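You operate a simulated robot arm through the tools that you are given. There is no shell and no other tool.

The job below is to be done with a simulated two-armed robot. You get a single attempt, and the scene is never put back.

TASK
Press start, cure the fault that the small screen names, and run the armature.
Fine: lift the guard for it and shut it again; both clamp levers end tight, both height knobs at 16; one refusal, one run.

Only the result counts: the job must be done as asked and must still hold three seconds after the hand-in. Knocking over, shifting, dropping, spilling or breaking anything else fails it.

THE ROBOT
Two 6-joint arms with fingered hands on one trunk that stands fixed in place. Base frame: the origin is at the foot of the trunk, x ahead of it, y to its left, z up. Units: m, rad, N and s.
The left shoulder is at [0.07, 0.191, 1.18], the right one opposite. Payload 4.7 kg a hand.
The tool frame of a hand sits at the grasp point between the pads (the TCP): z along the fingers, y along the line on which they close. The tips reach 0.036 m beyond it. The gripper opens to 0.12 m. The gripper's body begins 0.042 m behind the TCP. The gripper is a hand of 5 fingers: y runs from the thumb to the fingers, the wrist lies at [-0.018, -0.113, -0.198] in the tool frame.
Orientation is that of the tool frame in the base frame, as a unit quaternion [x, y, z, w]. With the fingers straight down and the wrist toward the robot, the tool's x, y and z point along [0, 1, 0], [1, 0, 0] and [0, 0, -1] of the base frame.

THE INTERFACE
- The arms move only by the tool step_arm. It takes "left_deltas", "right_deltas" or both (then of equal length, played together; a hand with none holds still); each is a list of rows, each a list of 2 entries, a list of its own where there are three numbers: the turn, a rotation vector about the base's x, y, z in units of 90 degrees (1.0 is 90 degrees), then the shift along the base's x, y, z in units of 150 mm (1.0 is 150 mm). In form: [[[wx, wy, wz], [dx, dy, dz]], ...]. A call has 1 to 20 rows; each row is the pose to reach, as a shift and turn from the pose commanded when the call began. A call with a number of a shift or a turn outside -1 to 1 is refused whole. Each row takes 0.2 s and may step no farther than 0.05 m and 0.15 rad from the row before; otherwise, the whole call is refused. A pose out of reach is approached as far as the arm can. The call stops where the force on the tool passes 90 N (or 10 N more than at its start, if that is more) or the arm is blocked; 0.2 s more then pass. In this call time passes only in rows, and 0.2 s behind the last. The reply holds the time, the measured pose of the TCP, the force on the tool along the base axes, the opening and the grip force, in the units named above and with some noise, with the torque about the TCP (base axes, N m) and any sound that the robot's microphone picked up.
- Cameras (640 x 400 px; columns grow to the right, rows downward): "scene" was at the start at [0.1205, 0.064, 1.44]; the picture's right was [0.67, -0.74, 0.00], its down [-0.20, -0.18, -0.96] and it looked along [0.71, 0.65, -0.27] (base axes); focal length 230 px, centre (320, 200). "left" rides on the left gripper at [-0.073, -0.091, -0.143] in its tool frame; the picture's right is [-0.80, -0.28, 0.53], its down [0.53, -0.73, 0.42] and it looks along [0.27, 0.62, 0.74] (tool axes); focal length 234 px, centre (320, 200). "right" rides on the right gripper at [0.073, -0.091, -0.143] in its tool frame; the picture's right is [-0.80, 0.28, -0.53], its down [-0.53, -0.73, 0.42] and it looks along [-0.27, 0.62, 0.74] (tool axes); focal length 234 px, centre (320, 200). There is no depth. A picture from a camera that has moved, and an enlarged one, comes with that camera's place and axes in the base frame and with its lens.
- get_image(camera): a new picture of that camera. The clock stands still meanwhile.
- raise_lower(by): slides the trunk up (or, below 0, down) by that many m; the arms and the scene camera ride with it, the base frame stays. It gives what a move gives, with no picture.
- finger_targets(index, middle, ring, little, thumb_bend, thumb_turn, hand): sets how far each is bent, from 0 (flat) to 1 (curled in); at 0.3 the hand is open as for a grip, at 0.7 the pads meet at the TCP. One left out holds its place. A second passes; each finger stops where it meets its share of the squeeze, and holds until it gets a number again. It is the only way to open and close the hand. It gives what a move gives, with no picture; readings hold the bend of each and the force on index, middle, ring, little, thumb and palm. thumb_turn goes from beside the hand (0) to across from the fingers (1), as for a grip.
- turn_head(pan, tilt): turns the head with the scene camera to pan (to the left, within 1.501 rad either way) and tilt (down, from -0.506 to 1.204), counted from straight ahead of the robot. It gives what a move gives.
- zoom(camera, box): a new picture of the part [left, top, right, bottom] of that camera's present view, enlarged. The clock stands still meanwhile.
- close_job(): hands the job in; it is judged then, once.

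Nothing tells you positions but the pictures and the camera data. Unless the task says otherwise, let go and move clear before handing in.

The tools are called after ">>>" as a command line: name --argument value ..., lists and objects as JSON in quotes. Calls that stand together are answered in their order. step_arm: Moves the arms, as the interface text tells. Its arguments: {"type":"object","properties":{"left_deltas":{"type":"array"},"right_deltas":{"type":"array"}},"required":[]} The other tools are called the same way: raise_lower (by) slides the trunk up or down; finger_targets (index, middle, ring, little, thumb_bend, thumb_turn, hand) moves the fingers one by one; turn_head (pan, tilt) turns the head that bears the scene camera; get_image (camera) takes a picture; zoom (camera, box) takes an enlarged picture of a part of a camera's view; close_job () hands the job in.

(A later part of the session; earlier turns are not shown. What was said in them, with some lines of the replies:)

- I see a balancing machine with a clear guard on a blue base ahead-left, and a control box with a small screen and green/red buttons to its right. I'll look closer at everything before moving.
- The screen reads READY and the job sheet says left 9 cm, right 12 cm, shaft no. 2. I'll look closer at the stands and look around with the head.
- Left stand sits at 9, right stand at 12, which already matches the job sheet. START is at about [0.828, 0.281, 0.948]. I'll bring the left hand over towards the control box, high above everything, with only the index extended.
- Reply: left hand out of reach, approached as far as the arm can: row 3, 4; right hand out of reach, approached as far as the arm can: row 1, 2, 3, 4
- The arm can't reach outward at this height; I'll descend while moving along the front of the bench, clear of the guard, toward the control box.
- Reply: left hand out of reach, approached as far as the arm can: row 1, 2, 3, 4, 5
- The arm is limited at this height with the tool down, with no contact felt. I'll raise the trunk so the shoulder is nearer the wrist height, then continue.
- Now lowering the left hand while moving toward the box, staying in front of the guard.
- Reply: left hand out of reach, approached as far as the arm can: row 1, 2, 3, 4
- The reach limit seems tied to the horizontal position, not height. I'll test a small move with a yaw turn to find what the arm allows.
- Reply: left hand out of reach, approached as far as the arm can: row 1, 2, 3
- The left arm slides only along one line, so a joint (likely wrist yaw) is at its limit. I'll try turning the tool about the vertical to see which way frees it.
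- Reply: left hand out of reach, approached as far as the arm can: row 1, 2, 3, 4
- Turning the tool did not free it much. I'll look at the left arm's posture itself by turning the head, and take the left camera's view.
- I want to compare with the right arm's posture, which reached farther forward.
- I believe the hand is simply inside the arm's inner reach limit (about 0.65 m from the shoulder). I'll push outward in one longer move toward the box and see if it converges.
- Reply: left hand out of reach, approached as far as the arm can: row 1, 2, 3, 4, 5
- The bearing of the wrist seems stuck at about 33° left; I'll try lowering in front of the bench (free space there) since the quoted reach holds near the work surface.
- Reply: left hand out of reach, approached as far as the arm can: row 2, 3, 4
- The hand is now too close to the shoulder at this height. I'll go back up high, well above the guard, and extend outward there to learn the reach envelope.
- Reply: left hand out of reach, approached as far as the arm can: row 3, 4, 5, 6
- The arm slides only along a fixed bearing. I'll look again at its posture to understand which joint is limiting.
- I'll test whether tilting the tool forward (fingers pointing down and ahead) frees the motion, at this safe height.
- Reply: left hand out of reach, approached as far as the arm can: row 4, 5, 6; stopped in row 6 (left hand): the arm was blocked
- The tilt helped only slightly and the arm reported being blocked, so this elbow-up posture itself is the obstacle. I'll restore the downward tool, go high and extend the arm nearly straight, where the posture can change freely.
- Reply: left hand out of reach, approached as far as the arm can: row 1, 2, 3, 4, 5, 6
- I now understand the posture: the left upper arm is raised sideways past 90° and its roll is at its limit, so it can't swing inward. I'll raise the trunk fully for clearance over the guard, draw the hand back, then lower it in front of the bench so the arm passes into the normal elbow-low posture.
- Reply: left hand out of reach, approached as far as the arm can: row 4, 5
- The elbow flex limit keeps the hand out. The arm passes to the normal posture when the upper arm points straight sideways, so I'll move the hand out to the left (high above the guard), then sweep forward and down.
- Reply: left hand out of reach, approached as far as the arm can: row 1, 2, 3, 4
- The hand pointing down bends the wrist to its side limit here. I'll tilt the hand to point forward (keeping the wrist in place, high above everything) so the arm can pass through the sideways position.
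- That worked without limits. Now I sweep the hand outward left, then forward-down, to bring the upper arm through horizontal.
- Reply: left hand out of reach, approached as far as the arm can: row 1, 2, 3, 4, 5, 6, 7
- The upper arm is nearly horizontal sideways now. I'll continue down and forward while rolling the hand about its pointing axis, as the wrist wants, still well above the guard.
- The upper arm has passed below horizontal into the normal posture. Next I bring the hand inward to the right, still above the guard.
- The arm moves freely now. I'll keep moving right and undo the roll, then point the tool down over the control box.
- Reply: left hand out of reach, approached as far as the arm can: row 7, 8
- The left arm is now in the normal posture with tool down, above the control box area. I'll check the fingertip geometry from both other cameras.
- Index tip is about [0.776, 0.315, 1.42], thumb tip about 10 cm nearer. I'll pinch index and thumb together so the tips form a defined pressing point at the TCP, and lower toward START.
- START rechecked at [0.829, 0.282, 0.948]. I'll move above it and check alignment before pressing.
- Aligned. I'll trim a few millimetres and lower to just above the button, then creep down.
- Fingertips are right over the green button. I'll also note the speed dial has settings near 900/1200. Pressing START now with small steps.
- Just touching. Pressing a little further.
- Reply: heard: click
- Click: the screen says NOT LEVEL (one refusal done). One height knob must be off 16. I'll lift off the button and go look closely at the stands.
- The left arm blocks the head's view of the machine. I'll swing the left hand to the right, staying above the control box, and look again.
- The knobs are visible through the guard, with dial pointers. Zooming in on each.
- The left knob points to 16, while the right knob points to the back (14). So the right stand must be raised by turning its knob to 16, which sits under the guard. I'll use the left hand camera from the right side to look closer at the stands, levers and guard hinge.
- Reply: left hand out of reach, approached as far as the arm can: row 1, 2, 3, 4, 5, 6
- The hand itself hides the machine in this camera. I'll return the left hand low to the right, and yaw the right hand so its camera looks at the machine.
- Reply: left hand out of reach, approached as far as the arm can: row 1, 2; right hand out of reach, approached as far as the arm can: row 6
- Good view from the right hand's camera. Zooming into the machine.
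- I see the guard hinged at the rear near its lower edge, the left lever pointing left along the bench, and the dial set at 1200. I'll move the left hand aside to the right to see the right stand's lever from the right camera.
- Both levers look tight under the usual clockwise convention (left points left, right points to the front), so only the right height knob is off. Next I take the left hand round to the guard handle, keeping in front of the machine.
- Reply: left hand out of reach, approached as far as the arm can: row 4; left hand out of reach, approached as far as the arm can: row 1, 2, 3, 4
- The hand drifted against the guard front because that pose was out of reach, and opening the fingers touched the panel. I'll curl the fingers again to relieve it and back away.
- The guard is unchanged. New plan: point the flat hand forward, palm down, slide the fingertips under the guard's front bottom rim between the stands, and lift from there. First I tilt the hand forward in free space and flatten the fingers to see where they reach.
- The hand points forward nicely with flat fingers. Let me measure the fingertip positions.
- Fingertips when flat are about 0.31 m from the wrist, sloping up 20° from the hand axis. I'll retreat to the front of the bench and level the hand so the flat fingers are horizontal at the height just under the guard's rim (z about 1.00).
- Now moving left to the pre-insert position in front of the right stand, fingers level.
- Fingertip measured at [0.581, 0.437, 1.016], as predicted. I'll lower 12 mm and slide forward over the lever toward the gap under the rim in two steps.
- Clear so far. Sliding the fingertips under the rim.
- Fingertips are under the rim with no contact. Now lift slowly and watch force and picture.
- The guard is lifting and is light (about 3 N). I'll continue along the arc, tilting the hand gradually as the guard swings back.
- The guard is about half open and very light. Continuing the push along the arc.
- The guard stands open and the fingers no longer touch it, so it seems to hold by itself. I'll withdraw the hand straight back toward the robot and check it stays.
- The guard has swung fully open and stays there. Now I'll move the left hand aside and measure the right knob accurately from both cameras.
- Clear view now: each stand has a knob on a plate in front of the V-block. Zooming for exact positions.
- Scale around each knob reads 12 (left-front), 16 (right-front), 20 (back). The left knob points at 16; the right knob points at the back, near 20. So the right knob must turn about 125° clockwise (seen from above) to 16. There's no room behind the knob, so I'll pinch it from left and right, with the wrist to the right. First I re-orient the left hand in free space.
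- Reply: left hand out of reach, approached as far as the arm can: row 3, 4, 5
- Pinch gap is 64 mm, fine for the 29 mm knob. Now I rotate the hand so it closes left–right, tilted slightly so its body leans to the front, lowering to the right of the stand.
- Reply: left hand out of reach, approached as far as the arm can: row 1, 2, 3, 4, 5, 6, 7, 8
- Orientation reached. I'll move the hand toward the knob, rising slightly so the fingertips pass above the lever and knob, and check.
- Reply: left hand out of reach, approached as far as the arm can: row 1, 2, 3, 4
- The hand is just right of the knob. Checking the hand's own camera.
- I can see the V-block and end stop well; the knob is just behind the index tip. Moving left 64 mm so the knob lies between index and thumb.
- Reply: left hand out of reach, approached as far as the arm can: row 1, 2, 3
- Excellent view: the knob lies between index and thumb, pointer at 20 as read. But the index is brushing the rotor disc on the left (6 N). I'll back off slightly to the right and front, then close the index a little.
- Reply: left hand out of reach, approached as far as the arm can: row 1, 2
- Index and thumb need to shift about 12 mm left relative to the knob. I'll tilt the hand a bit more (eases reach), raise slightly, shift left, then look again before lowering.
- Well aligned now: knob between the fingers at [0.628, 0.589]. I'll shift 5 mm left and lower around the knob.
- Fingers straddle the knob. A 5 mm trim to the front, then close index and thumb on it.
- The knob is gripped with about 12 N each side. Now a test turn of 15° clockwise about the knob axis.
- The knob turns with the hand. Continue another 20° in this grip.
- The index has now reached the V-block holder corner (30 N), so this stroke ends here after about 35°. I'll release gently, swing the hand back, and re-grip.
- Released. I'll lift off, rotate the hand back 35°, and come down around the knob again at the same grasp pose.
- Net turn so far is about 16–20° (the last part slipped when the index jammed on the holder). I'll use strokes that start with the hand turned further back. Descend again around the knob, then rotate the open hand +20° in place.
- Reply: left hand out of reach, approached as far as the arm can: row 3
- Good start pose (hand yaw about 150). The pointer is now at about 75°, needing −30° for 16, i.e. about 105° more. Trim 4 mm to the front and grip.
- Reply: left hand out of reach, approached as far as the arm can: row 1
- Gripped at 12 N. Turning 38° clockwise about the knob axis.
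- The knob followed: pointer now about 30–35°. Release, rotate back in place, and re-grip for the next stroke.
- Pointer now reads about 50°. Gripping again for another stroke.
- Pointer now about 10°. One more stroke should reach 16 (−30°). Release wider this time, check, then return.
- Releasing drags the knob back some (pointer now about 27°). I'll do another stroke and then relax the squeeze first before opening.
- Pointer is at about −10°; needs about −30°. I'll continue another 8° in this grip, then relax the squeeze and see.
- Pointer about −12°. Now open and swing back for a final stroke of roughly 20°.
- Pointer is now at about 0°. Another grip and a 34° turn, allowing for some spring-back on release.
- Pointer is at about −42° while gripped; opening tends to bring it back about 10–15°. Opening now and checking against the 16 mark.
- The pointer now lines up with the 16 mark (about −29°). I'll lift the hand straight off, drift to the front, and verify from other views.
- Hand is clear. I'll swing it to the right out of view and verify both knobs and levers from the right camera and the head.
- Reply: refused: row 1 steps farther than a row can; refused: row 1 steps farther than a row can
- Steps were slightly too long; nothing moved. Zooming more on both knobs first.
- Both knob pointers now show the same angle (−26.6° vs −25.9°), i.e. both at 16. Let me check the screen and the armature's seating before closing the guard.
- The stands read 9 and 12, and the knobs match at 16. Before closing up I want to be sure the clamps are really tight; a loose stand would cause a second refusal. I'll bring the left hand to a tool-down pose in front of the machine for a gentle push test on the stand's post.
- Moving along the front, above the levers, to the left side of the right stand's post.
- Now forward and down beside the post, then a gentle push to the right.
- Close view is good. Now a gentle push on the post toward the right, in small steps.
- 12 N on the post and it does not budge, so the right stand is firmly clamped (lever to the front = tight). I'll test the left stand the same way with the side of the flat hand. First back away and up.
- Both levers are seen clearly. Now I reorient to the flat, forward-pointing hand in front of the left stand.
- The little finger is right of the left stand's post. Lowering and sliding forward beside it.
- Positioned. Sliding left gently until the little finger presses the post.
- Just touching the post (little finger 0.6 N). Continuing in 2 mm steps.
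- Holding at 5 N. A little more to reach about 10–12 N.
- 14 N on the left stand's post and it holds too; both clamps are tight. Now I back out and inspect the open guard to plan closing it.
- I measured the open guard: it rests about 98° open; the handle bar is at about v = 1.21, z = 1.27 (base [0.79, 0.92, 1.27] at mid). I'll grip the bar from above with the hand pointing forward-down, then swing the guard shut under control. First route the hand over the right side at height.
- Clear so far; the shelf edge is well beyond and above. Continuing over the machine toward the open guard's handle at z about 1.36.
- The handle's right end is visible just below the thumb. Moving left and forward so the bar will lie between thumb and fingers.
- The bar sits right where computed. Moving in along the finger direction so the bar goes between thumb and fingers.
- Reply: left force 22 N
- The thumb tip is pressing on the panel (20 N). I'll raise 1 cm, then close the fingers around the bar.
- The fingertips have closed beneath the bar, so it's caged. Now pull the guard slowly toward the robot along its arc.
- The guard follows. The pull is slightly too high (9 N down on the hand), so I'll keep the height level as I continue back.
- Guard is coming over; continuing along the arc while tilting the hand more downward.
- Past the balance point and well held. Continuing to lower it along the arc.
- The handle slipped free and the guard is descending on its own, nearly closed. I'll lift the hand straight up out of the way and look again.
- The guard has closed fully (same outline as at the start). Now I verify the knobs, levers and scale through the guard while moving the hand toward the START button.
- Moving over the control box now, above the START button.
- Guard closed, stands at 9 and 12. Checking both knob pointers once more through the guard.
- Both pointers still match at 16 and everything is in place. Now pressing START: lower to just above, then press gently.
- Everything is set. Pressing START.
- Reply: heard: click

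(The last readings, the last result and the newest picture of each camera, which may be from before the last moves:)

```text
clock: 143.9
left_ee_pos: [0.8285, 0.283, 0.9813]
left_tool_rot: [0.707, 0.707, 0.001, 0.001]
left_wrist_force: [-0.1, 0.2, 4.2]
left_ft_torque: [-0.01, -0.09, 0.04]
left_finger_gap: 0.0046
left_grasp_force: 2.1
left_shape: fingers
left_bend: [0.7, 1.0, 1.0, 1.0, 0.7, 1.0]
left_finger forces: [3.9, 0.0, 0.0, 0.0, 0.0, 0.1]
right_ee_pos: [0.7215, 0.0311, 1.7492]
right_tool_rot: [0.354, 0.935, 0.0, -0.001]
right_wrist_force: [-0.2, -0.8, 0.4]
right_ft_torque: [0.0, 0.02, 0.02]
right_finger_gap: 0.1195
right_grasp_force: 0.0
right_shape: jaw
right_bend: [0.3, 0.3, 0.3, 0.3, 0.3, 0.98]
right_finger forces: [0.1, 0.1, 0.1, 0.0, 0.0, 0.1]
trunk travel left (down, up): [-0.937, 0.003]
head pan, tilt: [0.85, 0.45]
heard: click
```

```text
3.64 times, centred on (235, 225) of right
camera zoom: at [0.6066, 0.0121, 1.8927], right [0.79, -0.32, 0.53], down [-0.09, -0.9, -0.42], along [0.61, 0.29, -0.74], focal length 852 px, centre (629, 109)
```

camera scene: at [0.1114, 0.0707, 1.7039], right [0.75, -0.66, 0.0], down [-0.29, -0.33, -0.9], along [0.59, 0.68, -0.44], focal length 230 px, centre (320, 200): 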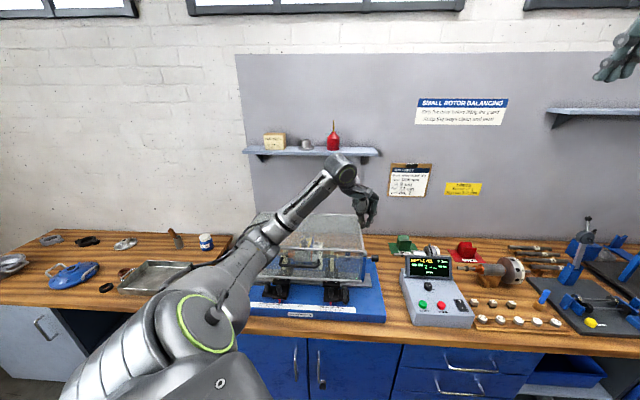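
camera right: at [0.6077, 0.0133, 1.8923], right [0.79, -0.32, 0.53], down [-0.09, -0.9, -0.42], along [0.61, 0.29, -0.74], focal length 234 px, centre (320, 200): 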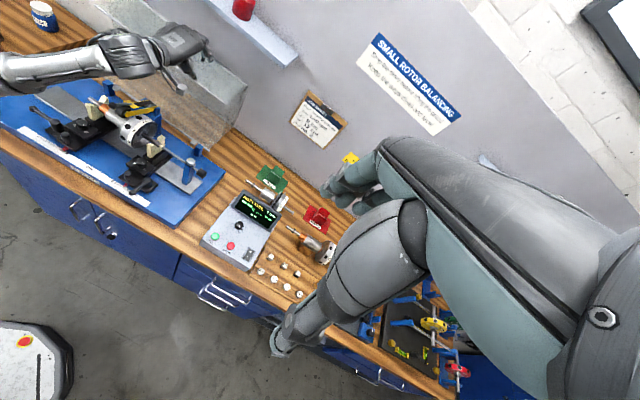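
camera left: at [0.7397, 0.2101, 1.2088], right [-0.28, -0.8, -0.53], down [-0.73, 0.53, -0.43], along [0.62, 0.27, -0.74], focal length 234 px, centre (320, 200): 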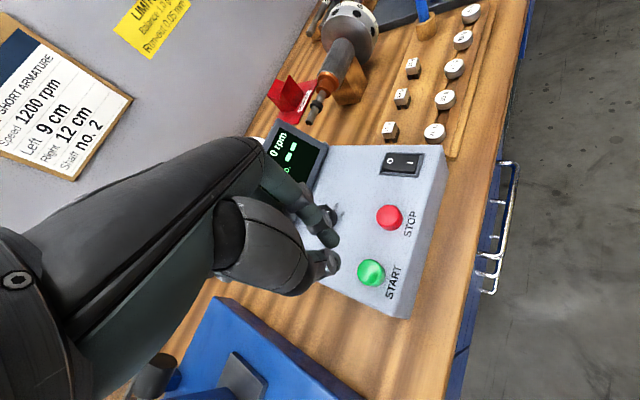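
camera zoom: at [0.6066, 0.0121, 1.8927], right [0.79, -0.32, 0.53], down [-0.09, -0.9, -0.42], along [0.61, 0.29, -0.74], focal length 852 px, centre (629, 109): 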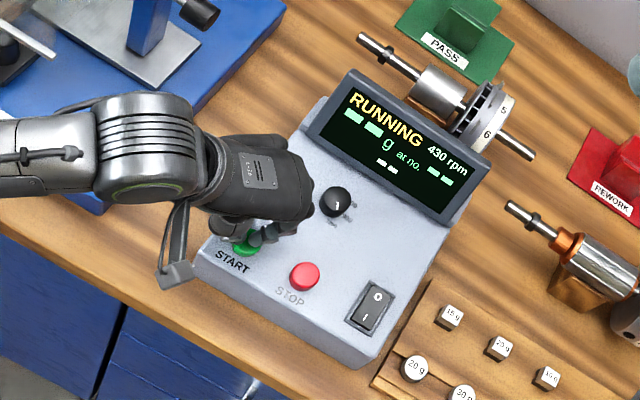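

RUNNING, 430 rpm and climbing. I'll lift the finger straight off the button, away from STOP, and watch the run.

>>> step_arm --left_deltas '[[[0, 0, 0], [0, 0, 0.1]], [[0, 0, 0], [0, 0, 0.4]], [[0, 0, 0], [0, 0, 0.7]], [[0, 0, 0], [-0.05, 0, 1.0]]]'

>>> zoom --camera "right" --box '[180, 170, 290, 280]'

```text
clock: 144.9
left_ee_pos: [0.8211, 0.2854, 1.1288]
left_tool_rot: [0.707, 0.707, 0.0, 0.0]
left_wrist_force: [0.0, -0.2, 1.0]
left_ft_torque: [0.01, -0.02, -0.01]
left_finger_gap: 0.0045
left_grasp_force: 0.0
left_shape: fingers
left_bend: [0.7, 1.0, 1.0, 1.0, 0.7, 1.0]
left_finger forces: [0.0, 0.0, 0.1, 0.0, 0.0, 0.0]
right_ee_pos: [0.7222, 0.0325, 1.7495]
right_tool_rot: [0.355, 0.935, 0.001, 0.0]
right_wrist_force: [0.5, 0.2, 0.4]
right_ft_torque: [-0.05, 0.03, -0.02]
right_finger_gap: 0.1198
right_grasp_force: 0.1
right_shape: jaw
right_bend: [0.3, 0.3, 0.3, 0.3, 0.3, 0.98]
right_finger forces: [0.0, 0.1, 0.1, 0.0, 0.1, 0.0]
trunk travel left (down, up): [-0.937, 0.003]
head pan, tilt: [0.85, 0.45]
```

```text
3.64 times, centred on (235, 225) of right
camera zoom: at [0.6071, 0.0125, 1.8924], right [0.79, -0.32, 0.53], down [-0.09, -0.9, -0.42], along [0.61, 0.29, -0.74], focal length 852 px, centre (629, 109)
```

zoom: 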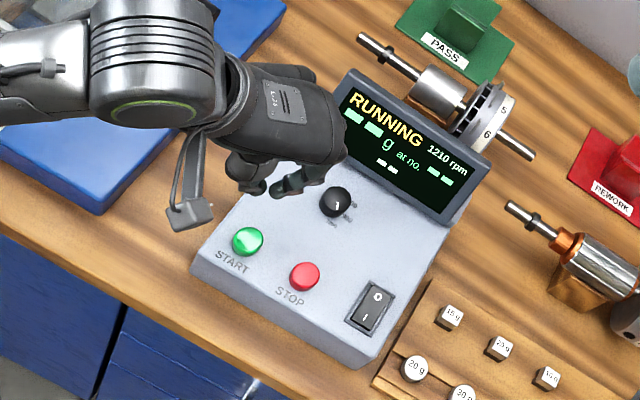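

1210 rpm, running well. I'll move the hand clear and let the run finish.

>>> step_arm --left_deltas '[[[0, 0, 0], [-0.05, -0.2, 0.1]], [[0, 0, 0], [-0.1, -0.4, 0.2]], [[0, 0, 0], [-0.15, -0.6, 0.3]], [[0, 0, 0], [-0.2, -0.7, 0.4]], [[0, 0, 0], [-0.2, -0.7, 0.4]], [[0, 0, 0], [-0.2, -0.7, 0.4]], [[0, 0, 0], [-0.2, -0.7, 0.4]], [[0, 0, 0], [-0.2, -0.7, 0.4]], [[0, 0, 0], [-0.2, -0.7, 0.4]], [[0, 0, 0], [-0.2, -0.7, 0.4]], [[0, 0, 0], [-0.2, -0.7, 0.4]], [[0, 0, 0], [-0.2, -0.7, 0.4]], [[0, 0, 0], [-0.2, -0.7, 0.4]], [[0, 0, 0], [-0.2, -0.7, 0.4]]]'

>>> zoom --camera "right" --box '[180, 170, 290, 280]'

>>> get_image --camera "scene"

```text
clock: 147.9
left_ee_pos: [0.79, 0.1792, 1.192]
left_tool_rot: [0.707, 0.707, 0.001, 0.001]
left_wrist_force: [0.2, -0.8, 0.1]
left_ft_torque: [0.0, -0.02, 0.0]
left_finger_gap: 0.0047
left_grasp_force: 0.1
left_shape: fingers
left_bend: [0.7, 1.0, 1.0, 1.0, 0.7, 1.0]
left_finger forces: [0.1, 0.0, 0.1, 0.0, 0.0, 0.0]
right_ee_pos: [0.7231, 0.0318, 1.7489]
right_tool_rot: [0.353, 0.935, 0.0, -0.001]
right_wrist_force: [0.8, -0.3, 0.5]
right_ft_torque: [0.01, 0.0, -0.02]
right_finger_gap: 0.1195
right_grasp_force: 0.1
right_shape: jaw
right_bend: [0.3, 0.3, 0.3, 0.3, 0.3, 0.98]
right_finger forces: [0.1, 0.0, 0.1, 0.0, 0.0, 0.1]
trunk travel left (down, up): [-0.937, 0.003]
head pan, tilt: [0.85, 0.45]
```

```text
3.64 times, centred on (235, 225) of right
camera zoom: at [0.6076, 0.0125, 1.8923], right [0.79, -0.32, 0.52], down [-0.09, -0.9, -0.42], along [0.61, 0.29, -0.74], focal length 852 px, centre (629, 109)
```

zoom: 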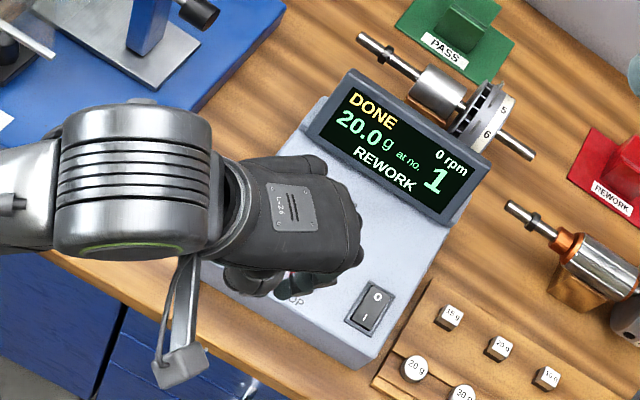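

```text
taken
camera scene: at [0.1122, 0.0701, 1.7039], right [0.75, -0.66, 0.0], down [-0.29, -0.33, -0.9], along [0.59, 0.68, -0.44], focal length 230 px, centre (320, 200)
```

scene: 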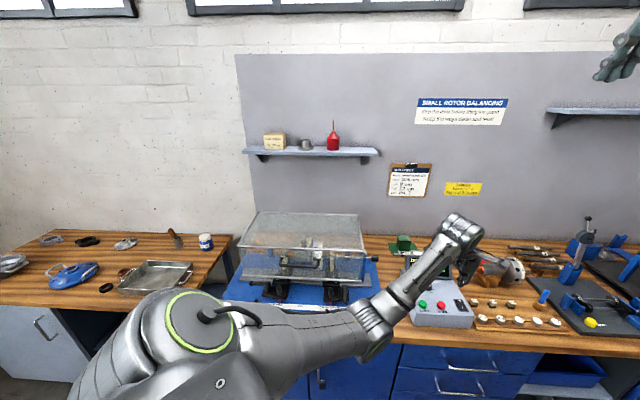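

The run is finished: DONE, 0 rpm, result shown. I'll withdraw the left hand well clear of the box and take a last look before handing in.

>>> step_arm --left_deltas '[[[0, 0, 0], [-0.1, -0.1, 0.25]], [[0, 0, 0], [-0.2, -0.2, 0.5]], [[0, 0, 0], [-0.3, -0.3, 0.6]]]'

>>> zoom --camera "right" --box '[0, 20, 300, 240]'

>>> zoom --camera "right" --box '[100, 120, 200, 210]'

>>> zoom --camera "scene" --box '[230, 200, 480, 330]'

```text
clock: 148.7
left_ee_pos: [0.746, 0.1332, 1.2805]
left_tool_rot: [0.707, 0.707, 0.001, 0.002]
left_wrist_force: [-0.7, -0.2, -0.8]
left_ft_torque: [-0.02, 0.02, -0.01]
left_finger_gap: 0.0045
left_grasp_force: 0.1
left_shape: fingers
left_bend: [0.7, 1.0, 1.0, 1.0, 0.7, 1.0]
left_finger forces: [0.0, 0.0, 0.0, 0.0, 0.1, 0.1]
right_ee_pos: [0.7218, 0.0297, 1.7485]
right_tool_rot: [0.354, 0.935, -0.001, 0.0]
right_wrist_force: [0.1, 0.6, -0.7]
right_ft_torque: [-0.01, -0.01, 0.03]
right_finger_gap: 0.1198
right_grasp_force: 0.0
right_shape: jaw
right_bend: [0.3, 0.3, 0.3, 0.3, 0.3, 0.98]
right_finger forces: [0.0, 0.0, 0.1, 0.0, 0.0, 0.0]
trunk travel left (down, up): [-0.937, 0.003]
head pan, tilt: [0.85, 0.45]
```

```text
1.82 times, centred on (150, 130) of right
camera zoom: at [0.6074, 0.0119, 1.8924], right [0.79, -0.32, 0.52], down [-0.09, -0.9, -0.42], along [0.61, 0.29, -0.74], focal length 426 px, centre (629, 327)
```

zoom: 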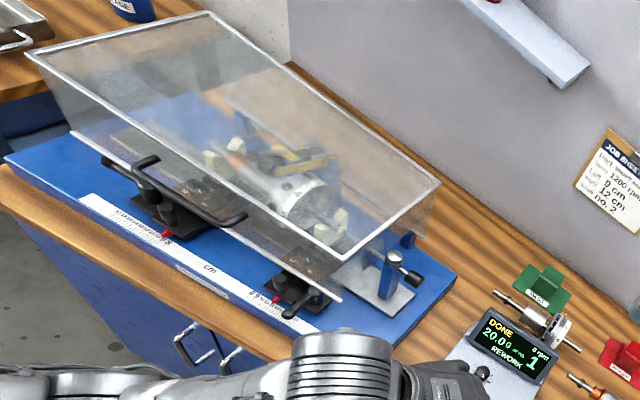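

```text
4.44 times, centred on (150, 165) of right
camera zoom: at [0.6074, 0.0119, 1.8924], right [0.79, -0.32, 0.52], down [-0.09, -0.9, -0.42], along [0.61, 0.29, -0.74], focal length 1041 px, centre (1076, 356)
```

zoom: 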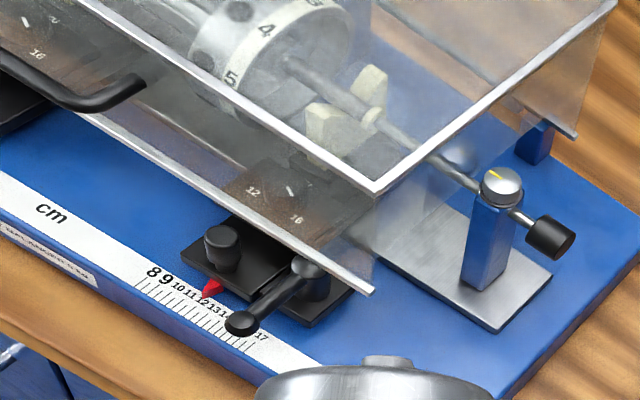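

```text
2.56 times, centred on (355, 265) of scene
camera zoom: at [0.112, 0.0696, 1.7039], right [0.75, -0.66, 0.0], down [-0.29, -0.33, -0.9], along [0.59, 0.68, -0.44], focal length 589 px, centre (230, 34)
```

zoom: 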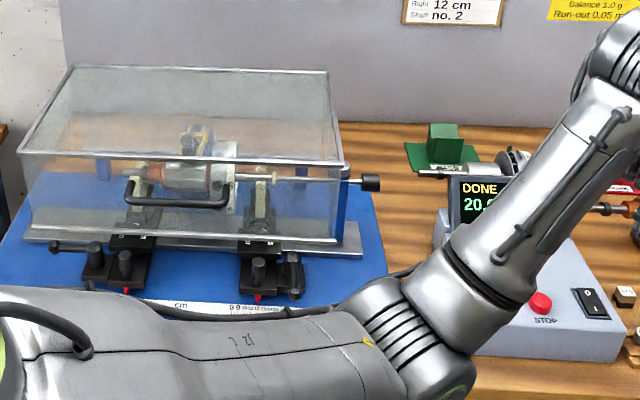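

The screen shows DONE at 0 rpm and the guard is shut. The knobs point at 16, the levers and stands are where they started, and both hands are clear. I'm handing the job in.

>>> close_job

```text
The job is handed in.
```

The armature has been run: START was refused once with NOT LEVEL, I cured that, and the second press completed one run. The job is handed in; I have no verdict back.

- **Fault:** the right height knob was at 20. I lifted the guard, turned the knob back to 16 to match the left one, and shut the guard again.
- **Run:** it reached 1210 rpm, and the screen then showed DONE, 20.0 g at no. 1, REWORK. That verdict is about the armature's balance; I did not rework it, as that was not part of the job.
- **Levers and stands:** I did not turn either clamp lever, and both stands held against a push of about 12–14 N. The stands still read 9 and 12 cm.

- **Armature nudged:** while reaching for the knob, my finger brushed the rotor disc. The armature seems to have shifted about 1 mm from its end stop. The machine still accepted the start and ran.
- **Guard closing:** the handle slipped out of my hand near the end and the guard closed the last part on its own. It came to rest in its original position.
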